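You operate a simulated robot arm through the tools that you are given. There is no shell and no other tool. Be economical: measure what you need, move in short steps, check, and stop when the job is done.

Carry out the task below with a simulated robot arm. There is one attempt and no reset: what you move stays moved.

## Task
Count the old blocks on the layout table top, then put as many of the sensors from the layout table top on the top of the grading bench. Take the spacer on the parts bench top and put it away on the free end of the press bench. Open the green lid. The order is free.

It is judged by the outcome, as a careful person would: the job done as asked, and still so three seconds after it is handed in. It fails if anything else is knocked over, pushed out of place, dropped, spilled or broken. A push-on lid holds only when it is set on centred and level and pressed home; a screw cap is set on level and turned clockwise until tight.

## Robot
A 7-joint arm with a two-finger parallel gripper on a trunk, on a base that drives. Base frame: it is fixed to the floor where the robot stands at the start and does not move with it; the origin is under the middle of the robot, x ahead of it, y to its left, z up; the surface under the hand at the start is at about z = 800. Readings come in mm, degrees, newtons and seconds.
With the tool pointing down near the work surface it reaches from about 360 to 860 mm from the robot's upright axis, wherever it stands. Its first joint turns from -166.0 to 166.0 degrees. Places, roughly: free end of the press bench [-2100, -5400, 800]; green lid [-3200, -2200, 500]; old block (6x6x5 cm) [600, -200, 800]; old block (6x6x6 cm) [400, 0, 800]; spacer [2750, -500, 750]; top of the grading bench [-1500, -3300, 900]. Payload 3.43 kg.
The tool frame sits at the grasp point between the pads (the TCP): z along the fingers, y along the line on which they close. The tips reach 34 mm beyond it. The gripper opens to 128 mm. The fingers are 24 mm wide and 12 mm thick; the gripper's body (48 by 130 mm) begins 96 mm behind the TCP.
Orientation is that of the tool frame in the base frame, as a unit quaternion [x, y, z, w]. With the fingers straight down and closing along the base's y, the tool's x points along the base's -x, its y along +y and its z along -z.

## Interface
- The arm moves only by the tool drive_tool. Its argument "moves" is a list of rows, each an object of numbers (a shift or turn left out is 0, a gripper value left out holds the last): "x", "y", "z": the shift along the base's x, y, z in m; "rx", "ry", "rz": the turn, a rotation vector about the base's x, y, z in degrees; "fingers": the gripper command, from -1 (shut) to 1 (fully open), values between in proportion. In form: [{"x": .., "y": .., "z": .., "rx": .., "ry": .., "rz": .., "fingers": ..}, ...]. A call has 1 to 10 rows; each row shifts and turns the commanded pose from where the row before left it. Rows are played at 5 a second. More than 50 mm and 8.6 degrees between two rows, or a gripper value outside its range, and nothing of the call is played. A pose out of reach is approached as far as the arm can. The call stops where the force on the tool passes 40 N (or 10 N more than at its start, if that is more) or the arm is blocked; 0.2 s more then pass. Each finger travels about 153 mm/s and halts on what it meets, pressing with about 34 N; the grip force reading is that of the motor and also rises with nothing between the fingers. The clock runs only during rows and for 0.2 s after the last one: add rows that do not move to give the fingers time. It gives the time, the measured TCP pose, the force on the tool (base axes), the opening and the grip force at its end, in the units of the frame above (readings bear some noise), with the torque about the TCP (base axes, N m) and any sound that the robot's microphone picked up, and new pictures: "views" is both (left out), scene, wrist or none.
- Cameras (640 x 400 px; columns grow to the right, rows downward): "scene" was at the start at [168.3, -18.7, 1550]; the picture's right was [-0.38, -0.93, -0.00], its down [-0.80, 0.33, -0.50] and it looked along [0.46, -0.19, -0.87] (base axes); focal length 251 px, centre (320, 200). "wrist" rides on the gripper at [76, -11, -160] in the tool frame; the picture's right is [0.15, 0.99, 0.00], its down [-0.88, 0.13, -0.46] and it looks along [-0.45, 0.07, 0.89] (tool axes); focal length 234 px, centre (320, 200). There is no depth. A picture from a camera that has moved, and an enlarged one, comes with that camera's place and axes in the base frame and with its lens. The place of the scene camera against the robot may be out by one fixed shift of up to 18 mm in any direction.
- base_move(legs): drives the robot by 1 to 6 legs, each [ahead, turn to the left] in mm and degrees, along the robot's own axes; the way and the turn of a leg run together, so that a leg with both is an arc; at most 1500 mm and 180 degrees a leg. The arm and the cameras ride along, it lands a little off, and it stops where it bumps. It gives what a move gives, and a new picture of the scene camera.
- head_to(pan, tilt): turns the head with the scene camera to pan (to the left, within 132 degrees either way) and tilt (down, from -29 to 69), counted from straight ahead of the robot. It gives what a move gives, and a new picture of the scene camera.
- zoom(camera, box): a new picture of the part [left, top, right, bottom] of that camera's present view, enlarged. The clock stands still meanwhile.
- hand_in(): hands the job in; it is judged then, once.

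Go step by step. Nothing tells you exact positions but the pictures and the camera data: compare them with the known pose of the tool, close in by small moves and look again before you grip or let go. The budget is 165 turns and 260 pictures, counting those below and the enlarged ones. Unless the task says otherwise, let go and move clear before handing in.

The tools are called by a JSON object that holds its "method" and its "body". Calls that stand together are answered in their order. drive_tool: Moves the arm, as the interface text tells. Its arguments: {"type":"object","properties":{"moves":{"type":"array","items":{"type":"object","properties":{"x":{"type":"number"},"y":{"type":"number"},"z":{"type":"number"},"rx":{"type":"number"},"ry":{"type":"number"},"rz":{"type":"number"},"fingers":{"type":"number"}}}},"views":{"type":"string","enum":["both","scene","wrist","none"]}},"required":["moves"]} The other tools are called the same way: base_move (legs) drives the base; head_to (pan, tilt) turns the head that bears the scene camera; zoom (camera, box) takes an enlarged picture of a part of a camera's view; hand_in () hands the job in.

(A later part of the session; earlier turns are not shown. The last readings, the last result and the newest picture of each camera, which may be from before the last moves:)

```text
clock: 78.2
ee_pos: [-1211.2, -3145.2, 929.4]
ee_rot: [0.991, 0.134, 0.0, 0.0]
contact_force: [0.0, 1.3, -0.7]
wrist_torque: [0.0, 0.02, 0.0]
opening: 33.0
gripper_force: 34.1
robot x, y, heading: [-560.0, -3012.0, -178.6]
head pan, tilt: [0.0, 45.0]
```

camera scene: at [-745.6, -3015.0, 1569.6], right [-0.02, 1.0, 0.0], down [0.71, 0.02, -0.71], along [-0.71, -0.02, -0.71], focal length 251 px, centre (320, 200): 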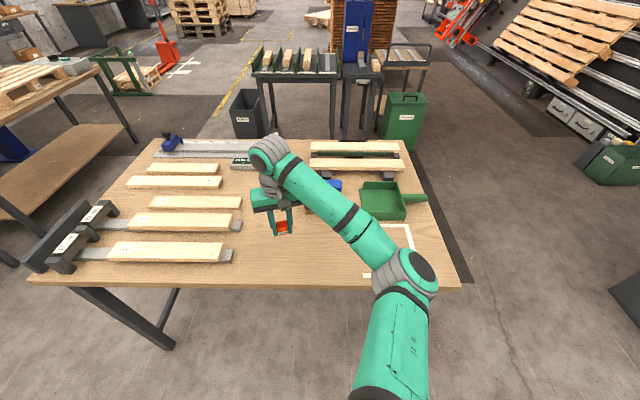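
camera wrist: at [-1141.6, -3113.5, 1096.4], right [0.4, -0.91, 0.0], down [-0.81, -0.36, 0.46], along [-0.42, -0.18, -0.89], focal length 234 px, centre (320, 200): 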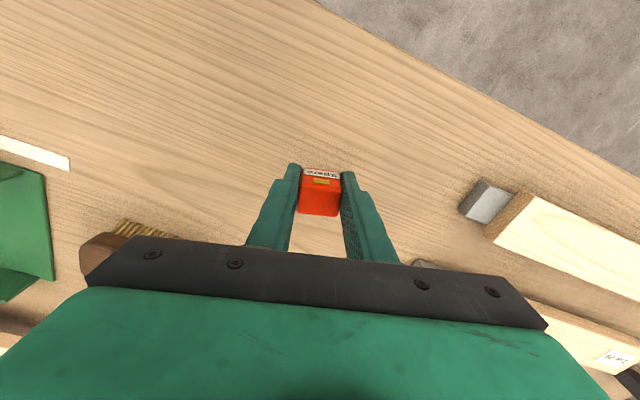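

No contact yet; continue down in small steps.

{"method": "drive_tool", "body": {"moves": [{"z": -0.002}, {"z": -0.002}, {"z": -0.002}, {}], "views": "none"}}

{"method": "drive_tool", "body": {"moves": [{"z": -0.002}, {"z": -0.002}, {"z": -0.002}, {}], "views": "wrist"}}

```text
clock: 79.2
ee_pos: [-1211.5, -3145.6, 924.0]
ee_rot: [0.991, 0.134, -0.001, 0.0]
contact_force: [-0.3, 0.0, -1.0]
wrist_torque: [0.02, 0.04, 0.01]
opening: 32.8
gripper_force: 34.1
robot x, y, heading: [-560.9, -3014.6, -179.0]
head pan, tilt: [0.0, 45.0]
```

```text
clock: 80.2
ee_pos: [-1211.8, -3144.4, 918.8]
ee_rot: [0.991, 0.134, 0.001, 0.0]
contact_force: [0.3, -1.0, -0.4]
wrist_torque: [0.03, -0.03, -0.01]
opening: 32.9
gripper_force: 33.8
robot x, y, heading: [-562.3, -3017.6, -178.8]
head pan, tilt: [0.0, 45.0]
camera wrist: at [-1141.7, -3113.3, 1076.6], right [0.4, -0.91, 0.0], down [-0.81, -0.36, 0.46], along [-0.42, -0.18, -0.89], focal length 234 px, centre (320, 200)
```

wrist: 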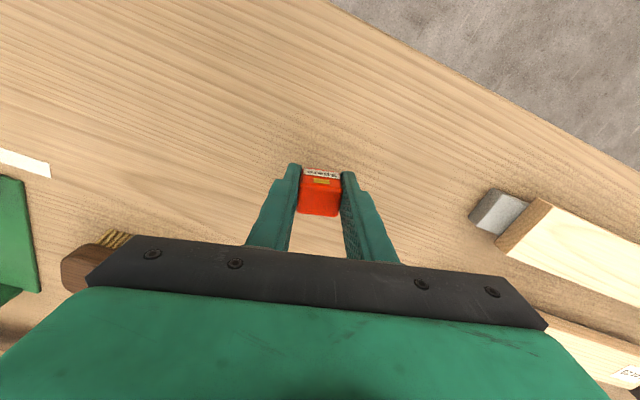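

Parallax of the white tape suggests the bench top is near z≈850, so I still have about 35 mm to go.

{"method": "drive_tool", "body": {"moves": [{"z": -0.008}, {"z": -0.006}, {"z": -0.004}, {"z": -0.003}, {"z": -0.003}, {}], "views": "none"}}

{"method": "drive_tool", "body": {"moves": [{"z": -0.002}, {"z": -0.002}, {"z": -0.002}, {"z": -0.002}, {}], "views": "wrist"}}

```text
clock: 81.5
ee_pos: [-1211.2, -3145.6, 893.9]
ee_rot: [0.991, 0.134, -0.001, 0.0]
contact_force: [2.1, 0.2, 8.7]
wrist_torque: [0.02, -0.03, 0.04]
opening: 32.9
gripper_force: 34.2
robot x, y, heading: [-558.4, -3015.2, -178.3]
head pan, tilt: [0.0, 45.0]
```

```text
clock: 82.2
ee_pos: [-1212.0, -3144.3, 893.5]
ee_rot: [0.991, 0.135, -0.003, 0.0]
contact_force: [1.2, 0.2, 9.6]
wrist_torque: [0.06, -0.11, 0.03]
opening: 33.0
gripper_force: 34.3
robot x, y, heading: [-563.7, -3012.8, -178.6]
head pan, tilt: [0.0, 45.0]
stopped in row 2: the force on the tool passed its limit at 45 N (the readings are from after the stop); the commanded pose is now the measured one
camera wrist: at [-1141.9, -3112.9, 1052.3], right [0.41, -0.91, 0.0], down [-0.81, -0.36, 0.46], along [-0.42, -0.19, -0.89], focal length 234 px, centre (320, 200)
```

wrist: 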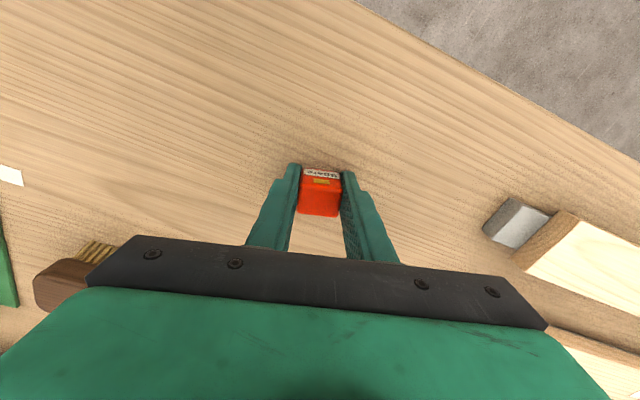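

Contact at z≈893.5; release and rise.

{"method": "drive_tool", "body": {"moves": [{"fingers": -0.1}, {}, {"z": 0.03}, {"z": 0.05}, {"z": 0.05}, {}]}}

{"method": "zoom", "body": {"camera": "wrist", "box": [200, 80, 440, 230]}}

```text
clock: 83.5
ee_pos: [-1213.0, -3145.0, 1022.3]
ee_rot: [0.991, 0.135, -0.002, 0.0]
contact_force: [0.4, 0.1, 0.7]
wrist_torque: [0.0, -0.02, -0.02]
opening: 57.4
gripper_force: 0.1
robot x, y, heading: [-561.0, -3018.3, -178.5]
head pan, tilt: [0.0, 45.0]
camera scene: at [-745.6, -3015.0, 1569.6], right [-0.02, 1.0, 0.0], down [0.71, 0.02, -0.71], along [-0.71, -0.02, -0.71], focal length 251 px, centre (320, 200)
camera wrist: at [-1142.1, -3113.3, 1181.6], right [0.41, -0.91, 0.0], down [-0.81, -0.36, 0.46], along [-0.42, -0.19, -0.89], focal length 234 px, centre (320, 200)
```

scene: 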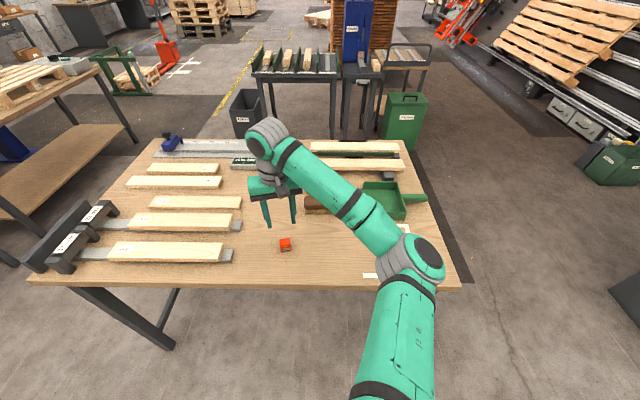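
wrist: 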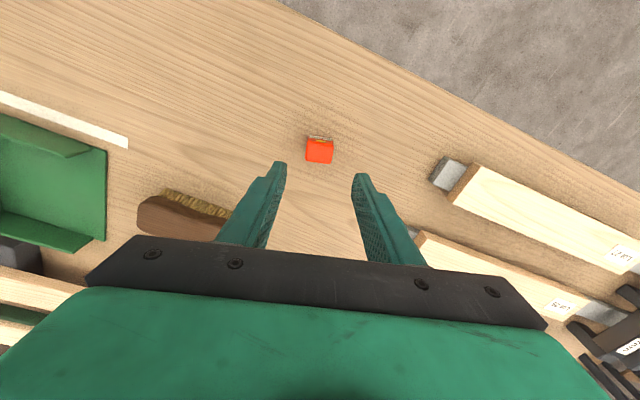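

```text
2.67 times, centred on (320, 155) of wrist
camera zoom: at [-1142.1, -3113.3, 1181.6], right [0.41, -0.91, 0.0], down [-0.81, -0.36, 0.46], along [-0.42, -0.19, -0.89], focal length 624 px, centre (320, 320)
```

zoom: 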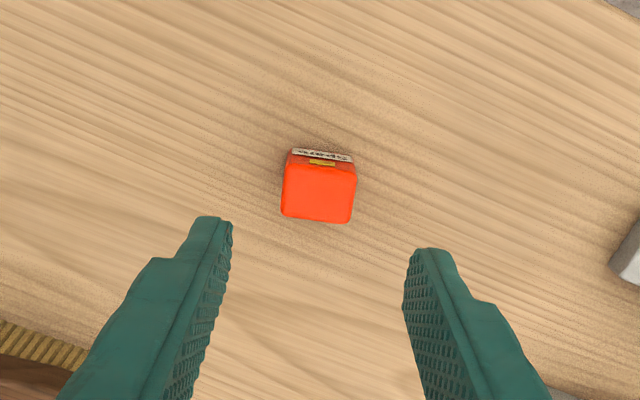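

Sensor 1 is standing on the bench. Next, while the hand is free, the green-lidded bin: I tuck the arm and drive around the bench.

{"method": "drive_tool", "body": {"moves": [{"z": 0.05}, {"z": 0.05}, {"z": 0.05}, {"x": 0.05}, {"x": 0.05}, {"x": 0.05}, {"y": 0.05}, {"y": 0.05}], "views": "none"}}

{"method": "base_move", "body": {"legs": [[0, -91], [1200, 0], [0, 90], [1400, 0]]}}

{"method": "head_to", "body": {"pan": 10, "tilt": 25}}

```text
clock: 85.3
ee_pos: [-1062.3, -3045.9, 1174.3]
ee_rot: [0.991, 0.136, -0.001, 0.0]
contact_force: [0.0, -0.7, 0.6]
wrist_torque: [0.07, -0.06, 0.02]
opening: 58.0
gripper_force: 0.0
robot x, y, heading: [-563.3, -3014.7, -178.6]
head pan, tilt: [0.0, 45.0]
```

```text
clock: 106.7
ee_pos: [-2484.2, -1844.0, 1174.0]
ee_rot: [0.992, 0.125, -0.003, 0.001]
contact_force: [0.3, -0.2, 0.2]
wrist_torque: [0.03, 0.03, 0.0]
opening: 57.7
gripper_force: 0.1
robot x, y, heading: [-1984.2, -1827.3, -179.6]
head pan, tilt: [0.0, 45.0]
camera scene: at [-2167.2, -1821.4, 1569.6], right [0.0, 1.0, 0.0], down [0.71, 0.0, -0.71], along [-0.71, 0.0, -0.71], focal length 251 px, centre (320, 200)
```

scene: 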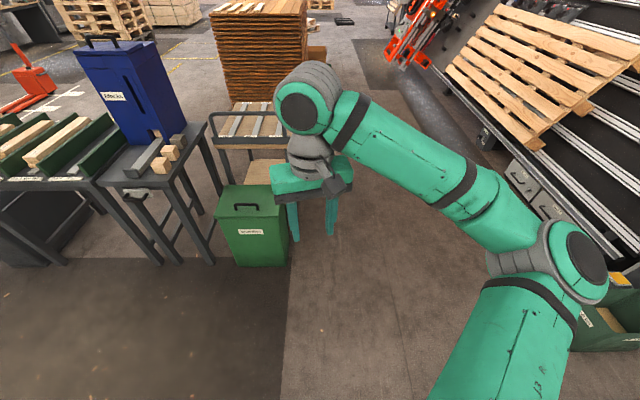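

```text
clock: 107.5
ee_pos: [-2484.7, -1844.0, 1173.2]
ee_rot: [0.992, 0.124, -0.003, 0.0]
contact_force: [-0.2, 0.4, 0.6]
wrist_torque: [0.02, -0.02, 0.01]
opening: 57.7
gripper_force: 0.1
robot x, y, heading: [-1982.6, -1827.0, -179.7]
head pan, tilt: [10.0, 25.0]
camera scene: at [-2176.6, -1837.4, 1600.1], right [-0.18, 0.98, 0.0], down [0.42, 0.08, -0.91], along [-0.89, -0.16, -0.42], focal length 251 px, centre (320, 200)
```

scene: 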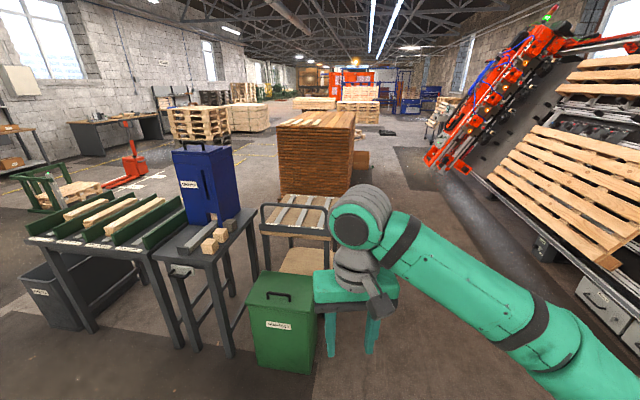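

{"method": "zoom", "body": {"camera": "scene", "box": [230, 250, 340, 380]}}

{"method": "head_to", "body": {"pan": -50, "tilt": 30}}

```text
3.08 times, centred on (285, 315) of scene
camera zoom: at [-2176.6, -1837.4, 1600.1], right [-0.18, 0.98, 0.0], down [0.42, 0.08, -0.91], along [-0.89, -0.16, -0.42], focal length 772 px, centre (428, -154)
```

zoom: 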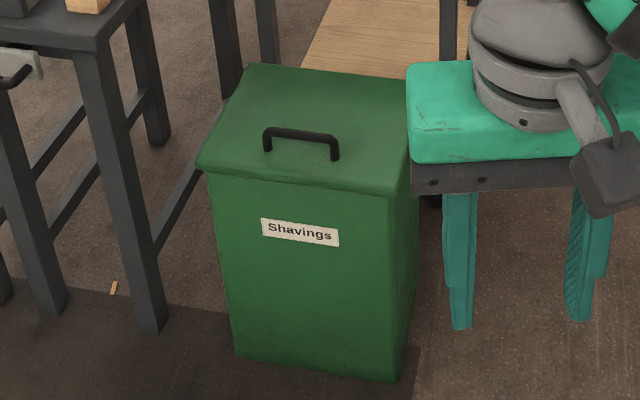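

```text
clock: 108.8
ee_pos: [-2484.0, -1843.9, 1174.1]
ee_rot: [0.992, 0.124, -0.003, 0.001]
contact_force: [-0.6, -0.3, 0.1]
wrist_torque: [0.01, 0.01, 0.02]
opening: 57.7
gripper_force: 0.0
robot x, y, heading: [-1981.7, -1828.3, -179.5]
head pan, tilt: [-50.0, 30.0]
camera scene: at [-2144.4, -1752.1, 1592.2], right [0.76, 0.65, 0.0], down [0.32, -0.38, -0.87], along [-0.56, 0.66, -0.5], focal length 251 px, centre (320, 200)
```

scene: 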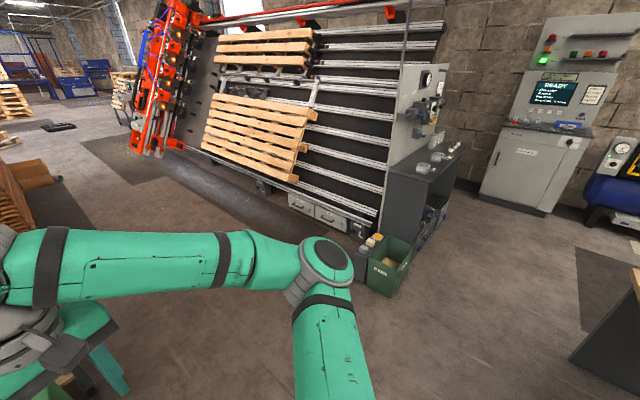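

The bin "Shavings" has a lid with a bar handle near its front, apparently hinged at the back. I'll park squarely in front of it.

{"method": "base_move", "body": {"legs": [[0, 36.5], [683, 0], [0, -36.5]]}}

{"method": "head_to", "body": {"pan": 0, "tilt": 55}}

```text
clock: 116.5
ee_pos: [-3027.0, -2246.9, 1173.5]
ee_rot: [0.992, 0.123, -0.002, 0.0]
contact_force: [-1.2, 0.5, -0.3]
wrist_torque: [-0.02, 0.01, 0.0]
opening: 57.5
gripper_force: 0.1
robot x, y, heading: [-2524.3, -2235.1, 180.0]
head pan, tilt: [-50.0, 30.0]
camera scene: at [-2685.7, -2157.4, 1592.2], right [0.77, 0.64, 0.0], down [0.32, -0.38, -0.87], along [-0.56, 0.66, -0.5], focal length 251 px, centre (320, 200)
```

scene: 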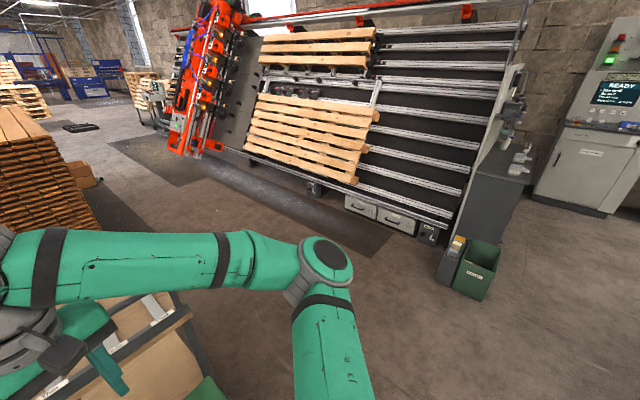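

```text
clock: 117.7
ee_pos: [-3025.4, -2247.5, 1174.5]
ee_rot: [0.992, 0.122, -0.003, 0.002]
contact_force: [-0.4, -0.4, 0.1]
wrist_torque: [-0.01, -0.02, -0.01]
opening: 57.8
gripper_force: 0.1
robot x, y, heading: [-2521.2, -2231.0, 180.0]
head pan, tilt: [0.0, 55.0]
camera scene: at [-2699.9, -2226.6, 1556.2], right [0.0, 1.0, 0.0], down [0.82, 0.0, -0.57], along [-0.57, 0.0, -0.82], focal length 251 px, centre (320, 200)
```

scene: 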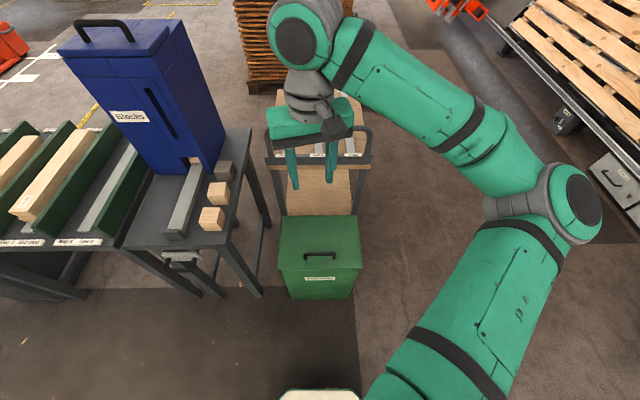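

The bar handle runs along y at about (-3117, -2227). I'll turn the hand so the fingers close along x and lower above it to look.

{"method": "drive_tool", "body": {"moves": [{"rz": 8.5, "x": -0.02}, {"rz": 8.5, "x": -0.02}, {"rz": 8.5, "x": -0.02}, {"rz": 8.5, "x": -0.02}, {"rz": 8.5, "y": 0.01}, {"rz": 8.5, "y": 0.01}, {"rz": 8.5}, {"rz": 8.5}, {"rz": 8}, {}], "views": "none"}}

{"method": "drive_tool", "body": {"moves": [{"z": -0.05}, {"z": -0.05}, {"z": -0.05}, {"z": -0.05}, {"z": -0.05}, {"z": -0.05}, {"z": -0.05}, {}], "views": "both"}}

```text
clock: 119.9
ee_pos: [-3104.8, -2227.8, 1174.2]
ee_rot: [0.706, 0.708, -0.002, 0.002]
contact_force: [-0.1, -0.2, 0.5]
wrist_torque: [0.01, 0.04, 0.01]
opening: 57.7
gripper_force: 0.1
robot x, y, heading: [-2521.1, -2231.0, 179.8]
head pan, tilt: [0.0, 55.0]
```

```text
clock: 121.7
ee_pos: [-3105.7, -2227.8, 822.8]
ee_rot: [0.706, 0.708, -0.002, 0.001]
contact_force: [0.6, 0.3, 0.4]
wrist_torque: [0.02, 0.03, 0.01]
opening: 57.6
gripper_force: 0.0
robot x, y, heading: [-2528.8, -2234.1, 180.0]
head pan, tilt: [0.0, 55.0]
camera scene: at [-2699.8, -2226.7, 1556.2], right [0.0, 1.0, 0.0], down [0.82, 0.0, -0.57], along [-0.57, 0.0, -0.82], focal length 251 px, centre (320, 200)
camera wrist: at [-3116.6, -2151.1, 981.0], right [0.99, 0.15, 0.0], down [0.13, -0.88, 0.46], along [0.07, -0.45, -0.89], focal length 234 px, centre (320, 200)
```

scene: 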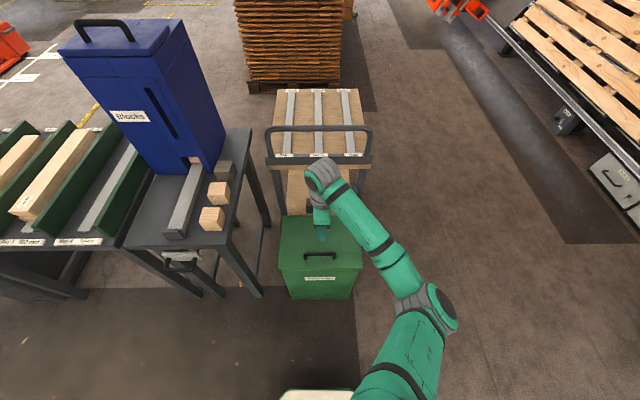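
wrist: 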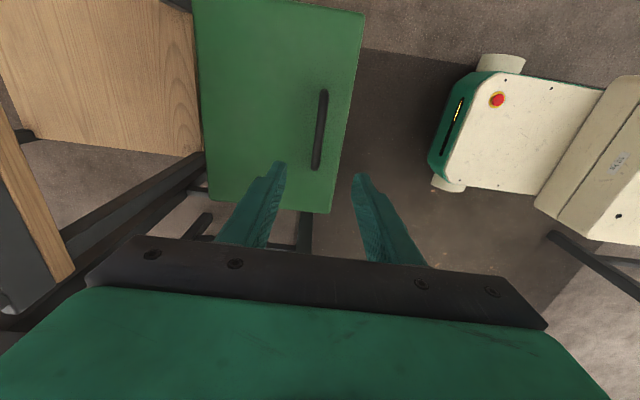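

Handle lies right under the tool. Lower further and check.

{"method": "drive_tool", "body": {"moves": [{"z": -0.05}, {"z": -0.05}, {"z": -0.05}, {}], "views": "wrist"}}

```text
clock: 122.7
ee_pos: [-3105.8, -2227.4, 673.5]
ee_rot: [0.706, 0.708, -0.002, 0.002]
contact_force: [-0.5, 0.5, 0.6]
wrist_torque: [0.0, -0.01, 0.03]
opening: 57.5
gripper_force: 0.1
robot x, y, heading: [-2524.7, -2233.2, 179.8]
head pan, tilt: [0.0, 55.0]
camera wrist: at [-3118.1, -2151.5, 831.5], right [0.99, 0.15, 0.0], down [0.13, -0.88, 0.46], along [0.07, -0.45, -0.89], focal length 234 px, centre (320, 200)
```

wrist: 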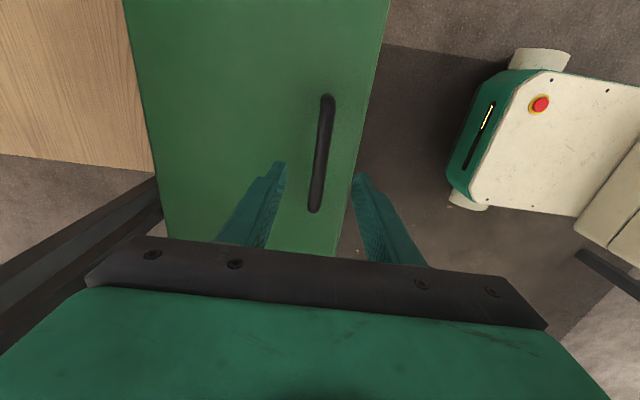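

Handle top estimated at z≈562 and centred. Close in.

{"method": "drive_tool", "body": {"moves": [{"z": -0.04}, {"z": -0.03}, {"z": -0.01}, {}], "views": "wrist"}}

{"method": "zoom", "body": {"camera": "scene", "box": [270, 170, 370, 310]}}

```text
clock: 123.7
ee_pos: [-3105.7, -2229.2, 593.5]
ee_rot: [0.707, 0.708, -0.002, 0.002]
contact_force: [-0.2, -0.3, 0.0]
wrist_torque: [0.01, 0.0, 0.0]
opening: 57.7
gripper_force: 0.1
robot x, y, heading: [-2524.9, -2235.4, 179.9]
head pan, tilt: [0.0, 55.0]
camera wrist: at [-3117.1, -2151.7, 751.6], right [0.99, 0.15, 0.0], down [0.13, -0.88, 0.46], along [0.07, -0.45, -0.89], focal length 234 px, centre (320, 200)
```

wrist: 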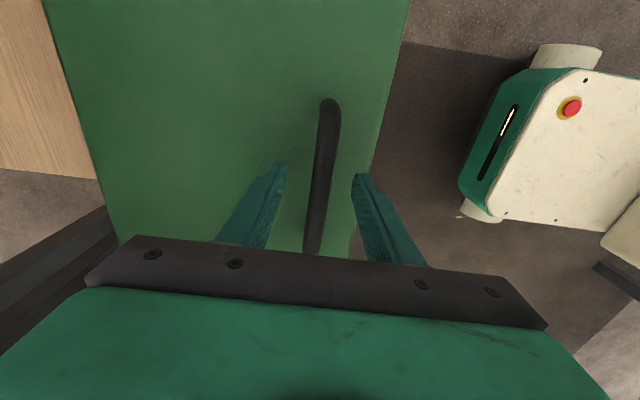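

```text
2.86 times, centred on (320, 240) of scene
camera zoom: at [-2699.8, -2226.7, 1556.2], right [0.0, 1.0, 0.0], down [0.82, 0.0, -0.57], along [-0.57, 0.0, -0.82], focal length 716 px, centre (320, 86)
```

zoom: 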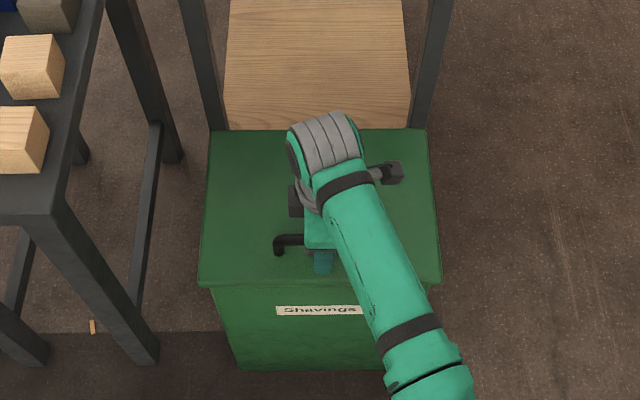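

Bar is centred between the fingers. Lower 22 mm and grip.

{"method": "drive_tool", "body": {"moves": [{"z": -0.012}, {"z": -0.005}, {"z": -0.005}, {"fingers": -1}, {"fingers": -1}, {"fingers": -1}, {"fingers": -1}], "views": "wrist"}}

```text
clock: 124.3
ee_pos: [-3106.0, -2227.8, 579.5]
ee_rot: [0.707, 0.707, -0.003, 0.001]
contact_force: [-0.7, -2.6, 11.2]
wrist_torque: [0.08, -0.3, -0.14]
opening: 56.9
gripper_force: 0.2
robot x, y, heading: [-2522.9, -2236.6, 180.1]
head pan, tilt: [0.0, 55.0]
stopped in row 3: the force on the tool passed its limit at 53 N (the readings are from after the stop); the commanded pose is now the measured one
camera wrist: at [-3118.1, -2150.8, 738.2], right [0.99, 0.15, 0.0], down [0.13, -0.88, 0.46], along [0.06, -0.46, -0.89], focal length 234 px, centre (320, 200)
```

wrist: 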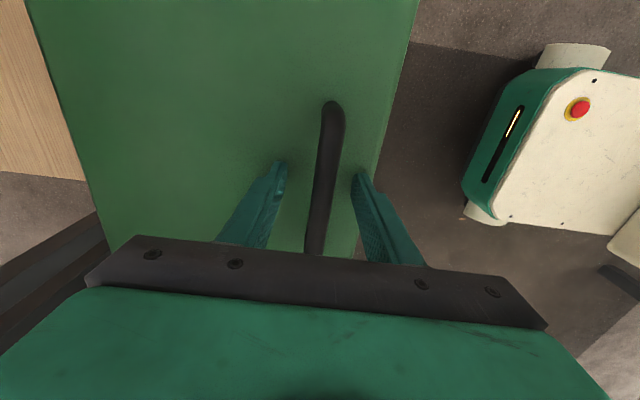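

Tips touched the lid at z≈545. Raise 4 mm and close on the bar.

{"method": "drive_tool", "body": {"moves": [{"z": 0.004}, {"fingers": -1}, {"fingers": -1}, {"fingers": -1}, {"fingers": -1}, {}], "views": "wrist"}}

```text
clock: 125.7
ee_pos: [-3105.2, -2227.6, 582.8]
ee_rot: [0.707, 0.707, -0.002, 0.003]
contact_force: [14.3, 4.2, 0.0]
wrist_torque: [0.13, -0.04, 0.89]
opening: 15.7
gripper_force: 45.4
robot x, y, heading: [-2523.2, -2232.5, 180.0]
head pan, tilt: [0.0, 55.0]
camera wrist: at [-3117.4, -2150.9, 741.3], right [0.99, 0.15, 0.0], down [0.13, -0.88, 0.46], along [0.07, -0.45, -0.89], focal length 234 px, centre (320, 200)
```

wrist: 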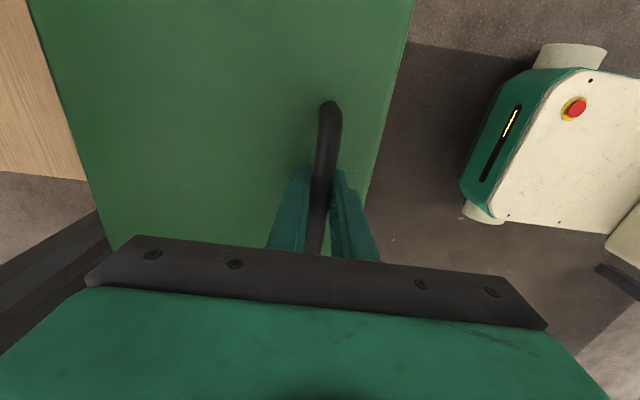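

Gripped the bar (15.7 mm). Lift along the expected arc about the rear hinge, first a small step.

{"method": "drive_tool", "body": {"moves": [{"z": 0.01, "x": -0.002}, {"z": 0.01, "x": -0.002}, {}], "views": "scene"}}

{"method": "zoom", "body": {"camera": "scene", "box": [270, 170, 370, 310]}}

```text
clock: 126.5
ee_pos: [-3111.8, -2227.0, 604.9]
ee_rot: [0.706, 0.708, -0.004, 0.0]
contact_force: [-30.7, -5.2, -15.1]
wrist_torque: [-0.55, -0.12, 0.66]
opening: 16.0
gripper_force: 44.6
robot x, y, heading: [-2525.5, -2234.4, 179.6]
head pan, tilt: [0.0, 55.0]
camera scene: at [-2700.8, -2226.8, 1556.0], right [0.0, 1.0, 0.0], down [0.82, 0.0, -0.57], along [-0.57, 0.0, -0.82], focal length 251 px, centre (320, 200)
```

scene: 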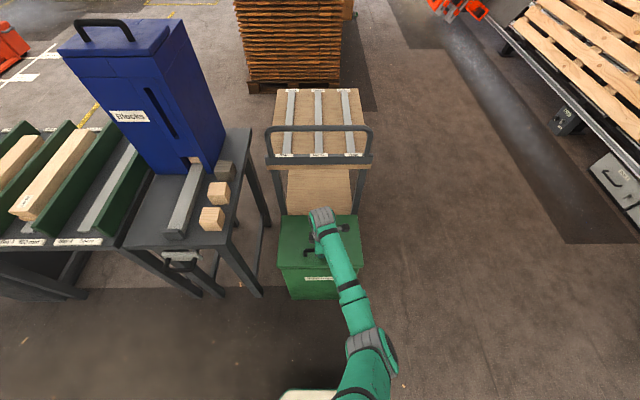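

```text
2.86 times, centred on (320, 240) of scene
camera zoom: at [-2700.8, -2226.8, 1556.0], right [0.0, 1.0, 0.0], down [0.82, 0.0, -0.57], along [-0.57, 0.0, -0.82], focal length 716 px, centre (320, 86)
```

zoom: 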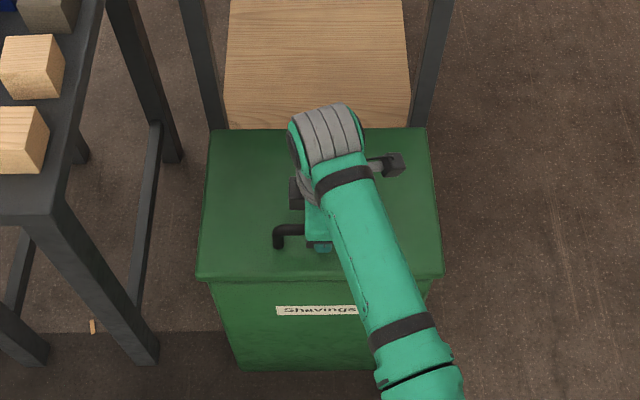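

The front edge is rising and the arc is a bit steeper toward the back than I assumed. Continue along the corrected arc, tilting the hand slightly with the lid.

{"method": "drive_tool", "body": {"moves": [{"x": -0.004}, {"x": -0.007, "z": 0.015, "ry": -2.5}, {"x": -0.0075, "z": 0.015, "ry": -2.5}, {}], "views": "none"}}

```text
clock: 127.2
ee_pos: [-3118.8, -2228.3, 621.7]
ee_rot: [0.706, 0.707, 0.024, 0.026]
contact_force: [10.9, 2.7, 3.4]
wrist_torque: [-0.28, 0.18, 0.61]
opening: 15.7
gripper_force: 44.7
robot x, y, heading: [-2521.4, -2231.7, 179.9]
head pan, tilt: [0.0, 55.0]
stopped in row 3: the force on the tool passed its limit at 48 N (the readings are from after the stop); the commanded pose is now the measured one
```

{"method": "drive_tool", "body": {"moves": [{"x": -0.0035, "z": 0.0072, "ry": -1.5}, {"x": -0.0037, "z": 0.0072, "ry": -1.5}, {"x": -0.004, "z": 0.0071, "ry": -1.5}, {}], "views": "scene"}}

```text
clock: 128.2
ee_pos: [-3130.6, -2228.1, 642.0]
ee_rot: [0.705, 0.705, 0.051, 0.053]
contact_force: [17.6, 6.1, 6.0]
wrist_torque: [0.1, -0.05, 0.62]
opening: 15.8
gripper_force: 44.6
robot x, y, heading: [-2522.0, -2230.9, 180.1]
head pan, tilt: [0.0, 55.0]
camera scene: at [-2699.3, -2226.5, 1556.2], right [0.0, 1.0, 0.0], down [0.82, 0.0, -0.57], along [-0.57, 0.0, -0.82], focal length 251 px, centre (320, 200)
```

scene: 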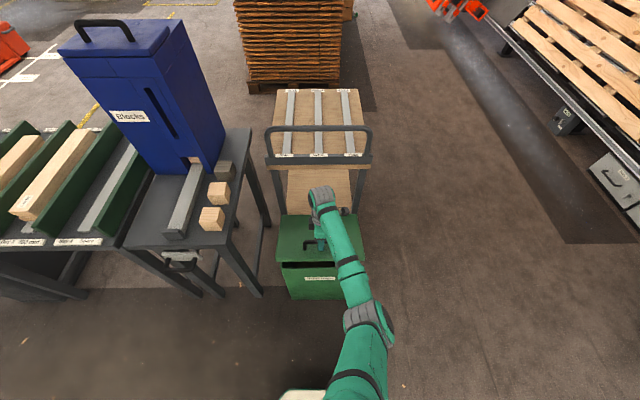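

The lid is opening with the hinge at the back. Continue.

{"method": "drive_tool", "body": {"moves": [{"x": -0.004, "z": 0.01, "ry": -1.5}, {"x": -0.0068, "z": 0.01, "ry": -1.5}, {"x": -0.0075, "z": 0.01, "ry": -1.5}, {"x": -0.008, "z": 0.01, "ry": -1}, {"x": -0.009, "z": 0.009}, {}], "views": "none"}}

```text
clock: 129.2
ee_pos: [-3157.8, -2228.7, 679.9]
ee_rot: [0.703, 0.702, 0.081, 0.085]
contact_force: [-11.0, -0.3, -10.1]
wrist_torque: [0.13, 0.07, 0.53]
opening: 16.0
gripper_force: 45.0
robot x, y, heading: [-2524.1, -2234.5, 179.7]
head pan, tilt: [0.0, 55.0]
stopped in row 5: the force on the tool passed its limit at 42 N (the readings are from after the stop); the commanded pose is now the measured one
```

{"method": "drive_tool", "body": {"moves": [{"x": -0.009, "z": 0.009}, {"x": -0.009, "z": 0.0085}, {"x": -0.009, "z": 0.0075}, {"x": -0.009, "z": 0.007}, {"x": -0.009, "z": 0.0065}, {"x": -0.009, "z": 0.006}, {}], "views": "scene"}}

```text
clock: 130.8
ee_pos: [-3210.9, -2229.7, 723.5]
ee_rot: [0.702, 0.702, 0.082, 0.086]
contact_force: [-7.0, -2.8, -21.6]
wrist_torque: [0.5, -0.09, 0.34]
opening: 15.8
gripper_force: 44.9
robot x, y, heading: [-2525.6, -2234.2, 179.8]
head pan, tilt: [0.0, 55.0]
camera scene: at [-2700.6, -2226.7, 1556.1], right [0.0, 1.0, 0.0], down [0.82, 0.0, -0.57], along [-0.57, 0.0, -0.82], focal length 251 px, centre (320, 200)
```

scene: 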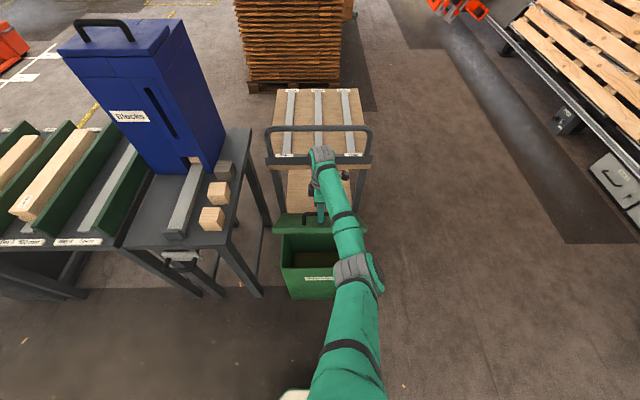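

Lid is at roughly 43°. Continue on over, bringing the hand back upright.

{"method": "drive_tool", "body": {"moves": [{"x": -0.009, "z": 0.004, "ry": 2.5}, {"x": -0.009, "z": 0.004, "ry": 2.5}, {"x": -0.009, "z": 0.004, "ry": 2.5}, {"x": -0.009, "z": 0.003, "ry": 2.5}, {"x": -0.009, "z": 0.003, "ry": 2}, {}], "views": "scene"}}

{"method": "zoom", "body": {"camera": "scene", "box": [250, 90, 390, 310]}}

```text
clock: 132.2
ee_pos: [-3256.0, -2229.5, 743.5]
ee_rot: [0.706, 0.708, 0.009, 0.011]
contact_force: [6.8, -12.5, 11.1]
wrist_torque: [0.0, -0.16, 0.02]
opening: 15.5
gripper_force: 44.7
robot x, y, heading: [-2524.9, -2236.9, 180.0]
head pan, tilt: [0.0, 55.0]
camera scene: at [-2699.3, -2227.0, 1556.2], right [0.0, 1.0, 0.0], down [0.82, 0.0, -0.57], along [-0.57, 0.0, -0.82], focal length 251 px, centre (320, 200)
```

scene: 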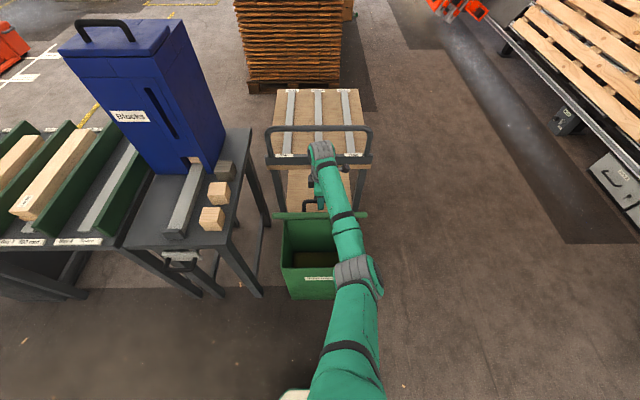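

```text
1.82 times, centred on (320, 200) of scene
camera zoom: at [-2699.3, -2227.0, 1556.2], right [0.0, 1.0, 0.0], down [0.82, 0.0, -0.57], along [-0.57, 0.0, -0.82], focal length 456 px, centre (320, 200)
```

zoom: 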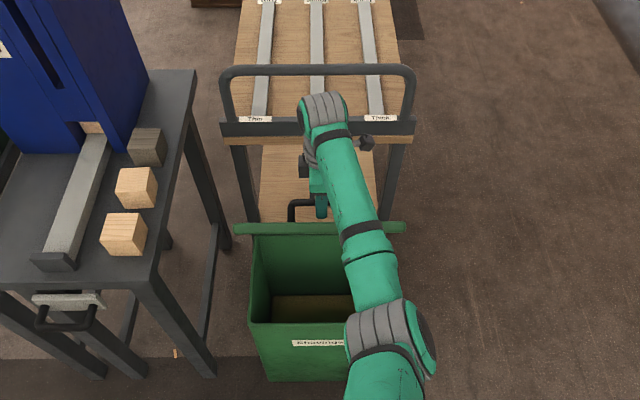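

Lid around 60°. Continue over the top.

{"method": "drive_tool", "body": {"moves": [{"x": -0.01, "z": 0.003}, {"x": -0.01, "z": 0.003}, {"x": -0.01, "z": 0.002}, {"x": -0.01, "z": 0.001}, {"x": -0.01, "z": 0.001}, {"x": -0.01}, {}], "views": "scene"}}

```text
clock: 133.8
ee_pos: [-3316.7, -2228.6, 752.5]
ee_rot: [0.706, 0.708, 0.008, 0.012]
contact_force: [2.6, -17.4, 0.3]
wrist_torque: [-0.27, -0.17, -0.12]
opening: 15.7
gripper_force: 44.7
robot x, y, heading: [-2525.2, -2229.1, 179.9]
head pan, tilt: [0.0, 55.0]
camera scene: at [-2699.8, -2227.2, 1556.2], right [0.0, 1.0, 0.0], down [0.82, 0.0, -0.57], along [-0.57, 0.0, -0.82], focal length 251 px, centre (320, 200)
```

scene: 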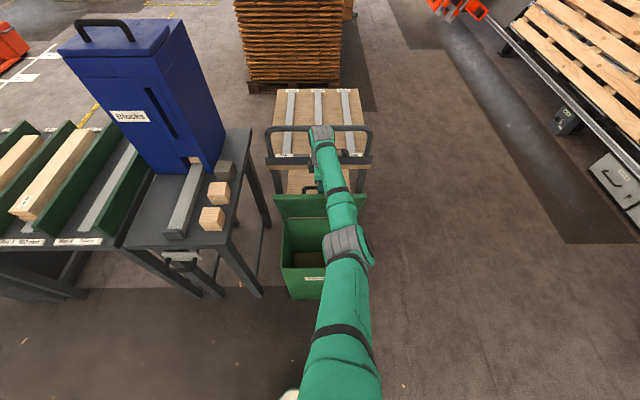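

{"method": "drive_tool", "body": {"moves": [{"x": -0.01, "z": 0.0}, {"x": -0.01, "z": -0.001}, {"x": -0.01, "z": -0.002}, {"x": -0.01, "z": -0.003}, {}], "views": "scene"}}

{"method": "zoom", "body": {"camera": "scene", "box": [250, 90, 390, 310]}}

```text
clock: 135.1
ee_pos: [-3358.2, -2228.2, 749.5]
ee_rot: [0.707, 0.707, 0.007, 0.008]
contact_force: [-2.6, -13.5, 18.5]
wrist_torque: [-0.02, -0.03, -0.13]
opening: 15.7
gripper_force: 44.8
robot x, y, heading: [-2526.7, -2234.1, 180.1]
head pan, tilt: [0.0, 55.0]
camera scene: at [-2699.3, -2227.1, 1556.2], right [0.0, 1.0, 0.0], down [0.82, 0.0, -0.57], along [-0.57, 0.0, -0.82], focal length 251 px, centre (320, 200)
```

scene: 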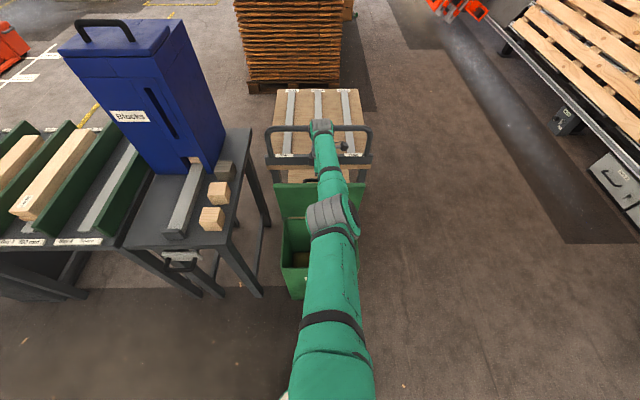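

```text
1.82 times, centred on (320, 200) of scene
camera zoom: at [-2699.3, -2227.1, 1556.2], right [0.0, 1.0, 0.0], down [0.82, 0.0, -0.57], along [-0.57, 0.0, -0.82], focal length 456 px, centre (320, 200)
```

zoom: 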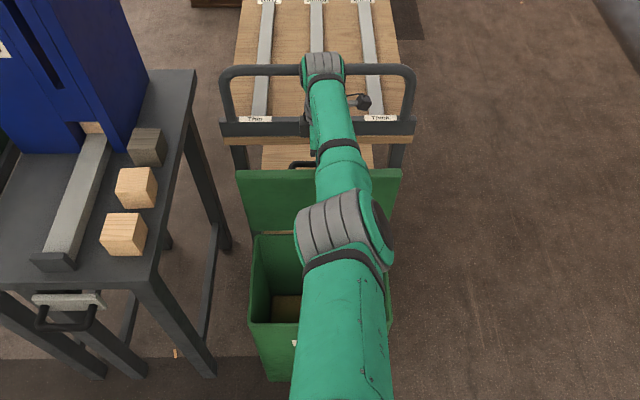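

Nearly vertical. A little further so it rests past vertical.

{"method": "drive_tool", "body": {"moves": [{"x": -0.01, "z": -0.002}, {"x": -0.01, "z": -0.004}, {"x": -0.01, "z": -0.004}, {"x": -0.01, "z": -0.005}, {}], "views": "scene"}}

{"method": "zoom", "body": {"camera": "scene", "box": [250, 90, 390, 310]}}

```text
clock: 136.2
ee_pos: [-3365.1, -2228.3, 747.7]
ee_rot: [0.707, 0.707, 0.008, 0.009]
contact_force: [-8.9, 9.4, 33.1]
wrist_torque: [-0.34, -0.01, -0.03]
opening: 15.7
gripper_force: 45.4
out of reach, approached as far as the arm can: row 2, 3, 4
robot x, y, heading: [-2523.5, -2232.7, 180.0]
head pan, tilt: [0.0, 55.0]
camera scene: at [-2699.0, -2226.4, 1556.3], right [0.0, 1.0, 0.0], down [0.82, 0.0, -0.57], along [-0.57, 0.0, -0.82], focal length 251 px, centre (320, 200)
```

scene: 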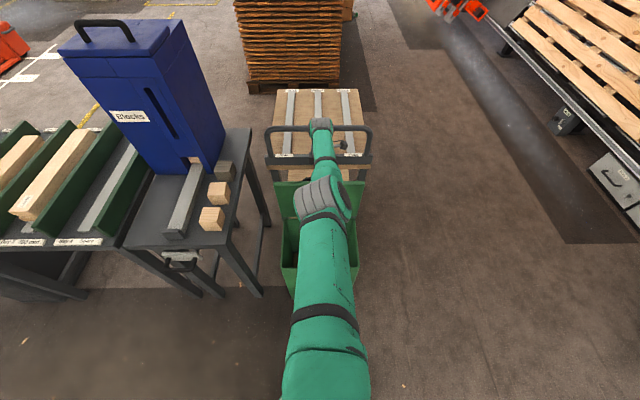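

```text
1.82 times, centred on (320, 200) of scene
camera zoom: at [-2699.0, -2226.4, 1556.3], right [0.0, 1.0, 0.0], down [0.82, 0.0, -0.57], along [-0.57, 0.0, -0.82], focal length 456 px, centre (320, 200)
```

zoom: 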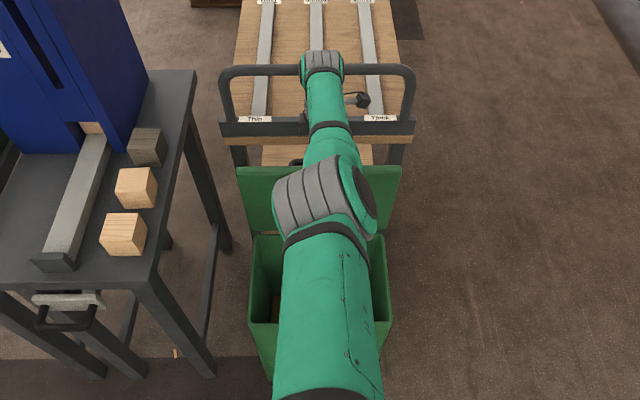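

At the reach limit. I'll loosen the fingers around the bar (still straddling it) to see which way the lid wants to go.

{"method": "drive_tool", "body": {"moves": [{"fingers": -0.5}, {}, {}, {}], "views": "both"}}

```text
clock: 137.2
ee_pos: [-3363.9, -2231.5, 745.2]
ee_rot: [0.707, 0.708, 0.009, 0.011]
contact_force: [-0.1, 0.2, 0.1]
wrist_torque: [-0.01, 0.01, 0.04]
opening: 31.8
gripper_force: 0.1
robot x, y, heading: [-2526.3, -2235.1, 179.6]
head pan, tilt: [0.0, 55.0]
camera scene: at [-2699.9, -2226.8, 1556.2], right [0.0, 1.0, 0.0], down [0.82, 0.0, -0.57], along [-0.57, 0.0, -0.82], focal length 251 px, centre (320, 200)
camera wrist: at [-3380.2, -2154.0, 902.8], right [0.99, 0.15, 0.03], down [0.12, -0.88, 0.46], along [0.09, -0.45, -0.89], focal length 234 px, centre (320, 200)
```

scene: 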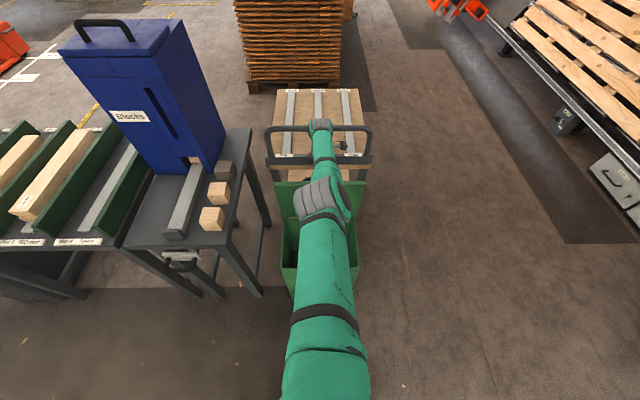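
wrist: 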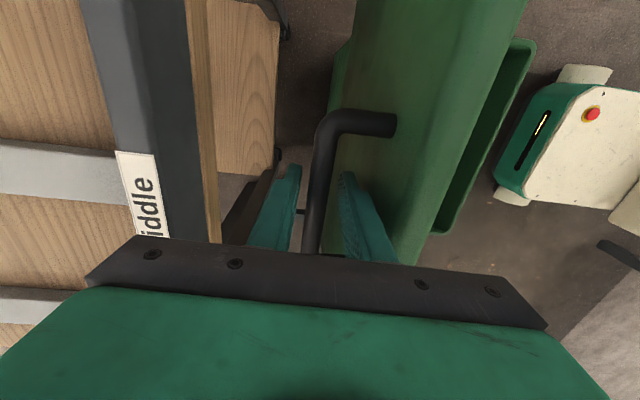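

The lid holds by itself with no force. I'll nudge it a little further by creeping the base 40 mm ahead with the loose fingers pushing the bar.

{"method": "base_move", "body": {"legs": [[40, 0]]}}

{"method": "drive_tool", "body": {"moves": [{}], "views": "wrist"}}

```text
clock: 138.1
ee_pos: [-3403.6, -2230.6, 744.2]
ee_rot: [0.708, 0.707, 0.008, 0.011]
contact_force: [0.6, 0.1, 0.5]
wrist_torque: [-0.04, 0.05, -0.01]
opening: 32.0
gripper_force: 0.2
robot x, y, heading: [-2561.3, -2235.0, 179.9]
head pan, tilt: [0.0, 55.0]
camera scene: at [-2738.3, -2226.6, 1556.2], right [0.0, 1.0, 0.0], down [0.82, 0.0, -0.57], along [-0.57, 0.0, -0.82], focal length 251 px, centre (320, 200)
```

scene: 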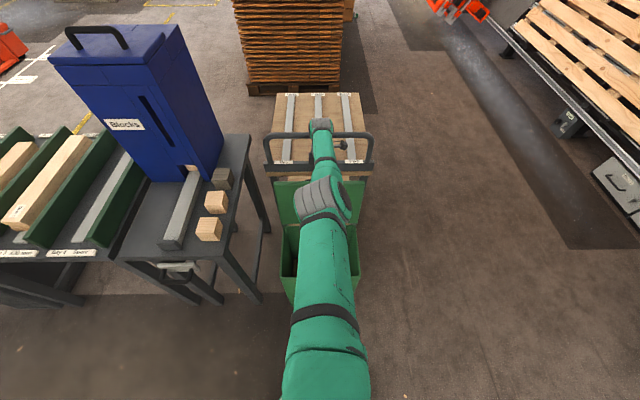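

```text
clock: 138.5
ee_pos: [-3403.4, -2230.1, 746.1]
ee_rot: [0.707, 0.707, 0.007, 0.012]
contact_force: [0.2, 0.1, 0.3]
wrist_torque: [0.02, -0.01, 0.02]
opening: 32.0
gripper_force: 0.1
robot x, y, heading: [-2562.8, -2239.9, 179.9]
head pan, tilt: [0.0, 55.0]
camera wrist: at [-3419.4, -2153.5, 903.7], right [0.99, 0.15, 0.03], down [0.12, -0.88, 0.46], along [0.09, -0.45, -0.89], focal length 234 px, centre (320, 200)
```

wrist: 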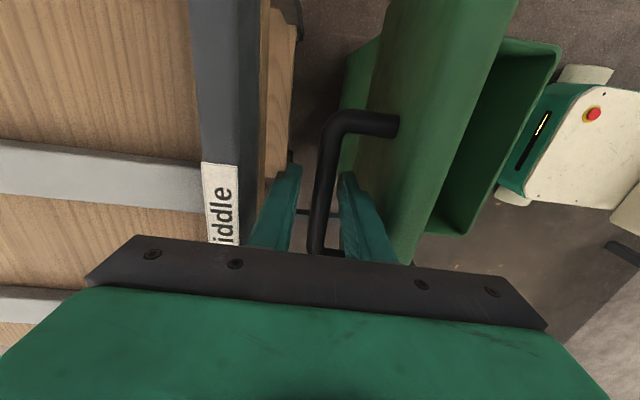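

Lid is now past vertical and holding. Withdraw straight up and check.

{"method": "drive_tool", "body": {"moves": [{"z": 0.02}, {"z": 0.03}, {"z": 0.04}, {"z": 0.04}, {"x": 0.03}, {"x": 0.04}, {"x": 0.05}, {"x": 0.05}, {"x": 0.05}, {"x": 0.05}], "views": "none"}}

{"method": "drive_tool", "body": {"moves": [{"z": 0.05}, {"z": 0.05}, {"z": 0.05}, {"z": 0.05}, {"z": 0.05}, {"z": 0.05}, {"x": 0.05}, {"x": 0.05}], "views": "scene"}}

```text
clock: 139.1
ee_pos: [-3398.0, -2230.0, 774.6]
ee_rot: [0.708, 0.706, 0.015, 0.016]
contact_force: [0.6, -0.7, -10.1]
wrist_torque: [0.26, -0.52, 0.05]
opening: 31.8
gripper_force: 0.1
robot x, y, heading: [-2563.7, -2235.4, 180.1]
head pan, tilt: [0.0, 55.0]
stopped in row 2: the force on the tool passed its limit at 70 N (the readings are from after the stop); the commanded pose is now the measured one
```

```text
clock: 139.4
ee_pos: [-3393.1, -2229.9, 776.3]
ee_rot: [0.707, 0.706, 0.02, 0.02]
contact_force: [-0.1, -1.0, -9.3]
wrist_torque: [0.21, -0.58, 0.11]
opening: 31.2
gripper_force: 0.2
robot x, y, heading: [-2566.2, -2232.4, 180.0]
head pan, tilt: [0.0, 55.0]
stopped in row 1: the force on the tool passed its limit at 79 N (the readings are from after the stop); the commanded pose is now the measured one
camera scene: at [-2739.2, -2226.7, 1556.1], right [0.0, 1.0, 0.0], down [0.82, 0.0, -0.57], along [-0.57, 0.0, -0.82], focal length 251 px, centre (320, 200)
```

scene: 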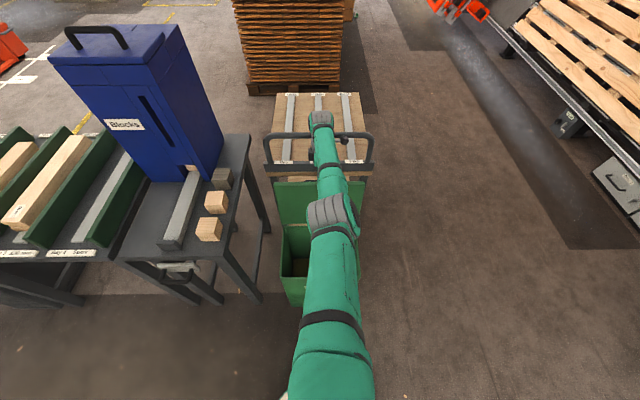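

Something resists upward. Look before moving again.

{"method": "drive_tool", "body": {"moves": [{"z": -0.006}, {}], "views": "wrist"}}

{"method": "zoom", "body": {"camera": "scene", "box": [260, 90, 380, 210]}}

```text
clock: 140.0
ee_pos: [-3393.8, -2229.8, 772.5]
ee_rot: [0.707, 0.706, 0.02, 0.018]
contact_force: [0.5, 0.1, 0.8]
wrist_torque: [-0.01, -0.01, -0.02]
opening: 32.0
gripper_force: 0.0
robot x, y, heading: [-2563.2, -2232.7, 180.0]
head pan, tilt: [0.0, 55.0]
camera wrist: at [-3413.6, -2153.7, 930.3], right [0.99, 0.14, 0.05], down [0.1, -0.88, 0.46], along [0.11, -0.45, -0.89], focal length 234 px, centre (320, 200)
```

wrist: 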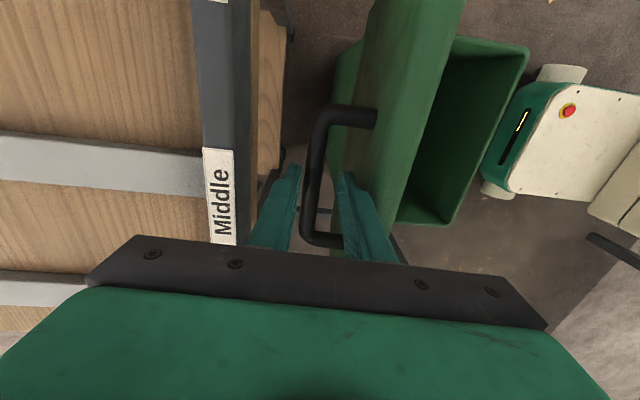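

```text
3.33 times, centred on (320, 150) of scene
camera zoom: at [-2738.9, -2226.7, 1556.2], right [0.0, 1.0, 0.0], down [0.82, 0.0, -0.57], along [-0.57, 0.0, -0.82], focal length 836 px, centre (320, 367)
```

zoom: 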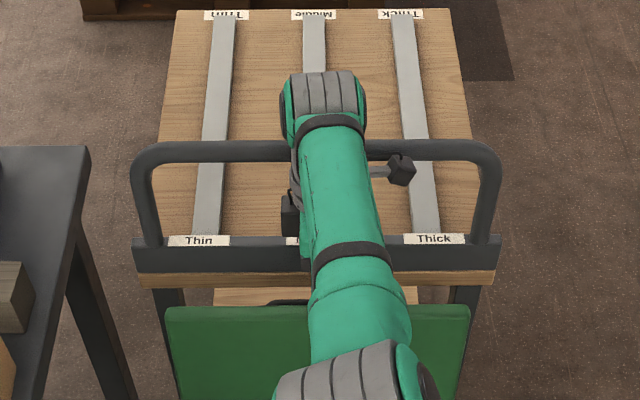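

The hand's wide body is probably catching under the cart's rail hoop. Tilt the hand's top toward the robot, then rise.

{"method": "drive_tool", "body": {"moves": [{"ry": 4}, {"ry": 4}, {"ry": 4}, {"ry": 4}, {}], "views": "none"}}

{"method": "drive_tool", "body": {"moves": [{"z": 0.006}, {"z": 0.006}, {"z": 0.006}, {}], "views": "wrist"}}

```text
clock: 141.2
ee_pos: [-3393.9, -2229.6, 773.4]
ee_rot: [0.703, 0.702, -0.079, -0.081]
contact_force: [-0.3, 1.6, 5.8]
wrist_torque: [0.07, -0.64, 0.25]
opening: 31.1
gripper_force: 0.0
robot x, y, heading: [-2560.7, -2238.5, 180.0]
head pan, tilt: [0.0, 55.0]
```

```text
clock: 142.2
ee_pos: [-3394.1, -2229.2, 790.8]
ee_rot: [0.703, 0.702, -0.08, -0.079]
contact_force: [-0.5, -0.5, 0.3]
wrist_torque: [-0.03, 0.02, -0.03]
opening: 32.1
gripper_force: 0.0
robot x, y, heading: [-2565.2, -2230.3, 180.0]
head pan, tilt: [0.0, 55.0]
camera wrist: at [-3368.9, -2153.3, 947.2], right [0.96, 0.14, -0.22], down [0.23, -0.88, 0.42], along [-0.14, -0.45, -0.88], focal length 234 px, centre (320, 200)
```

wrist: 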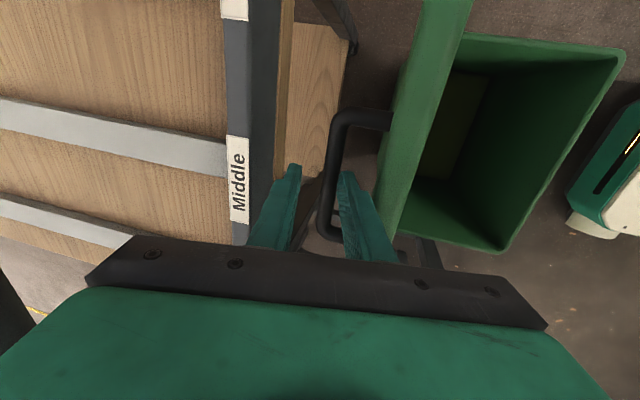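

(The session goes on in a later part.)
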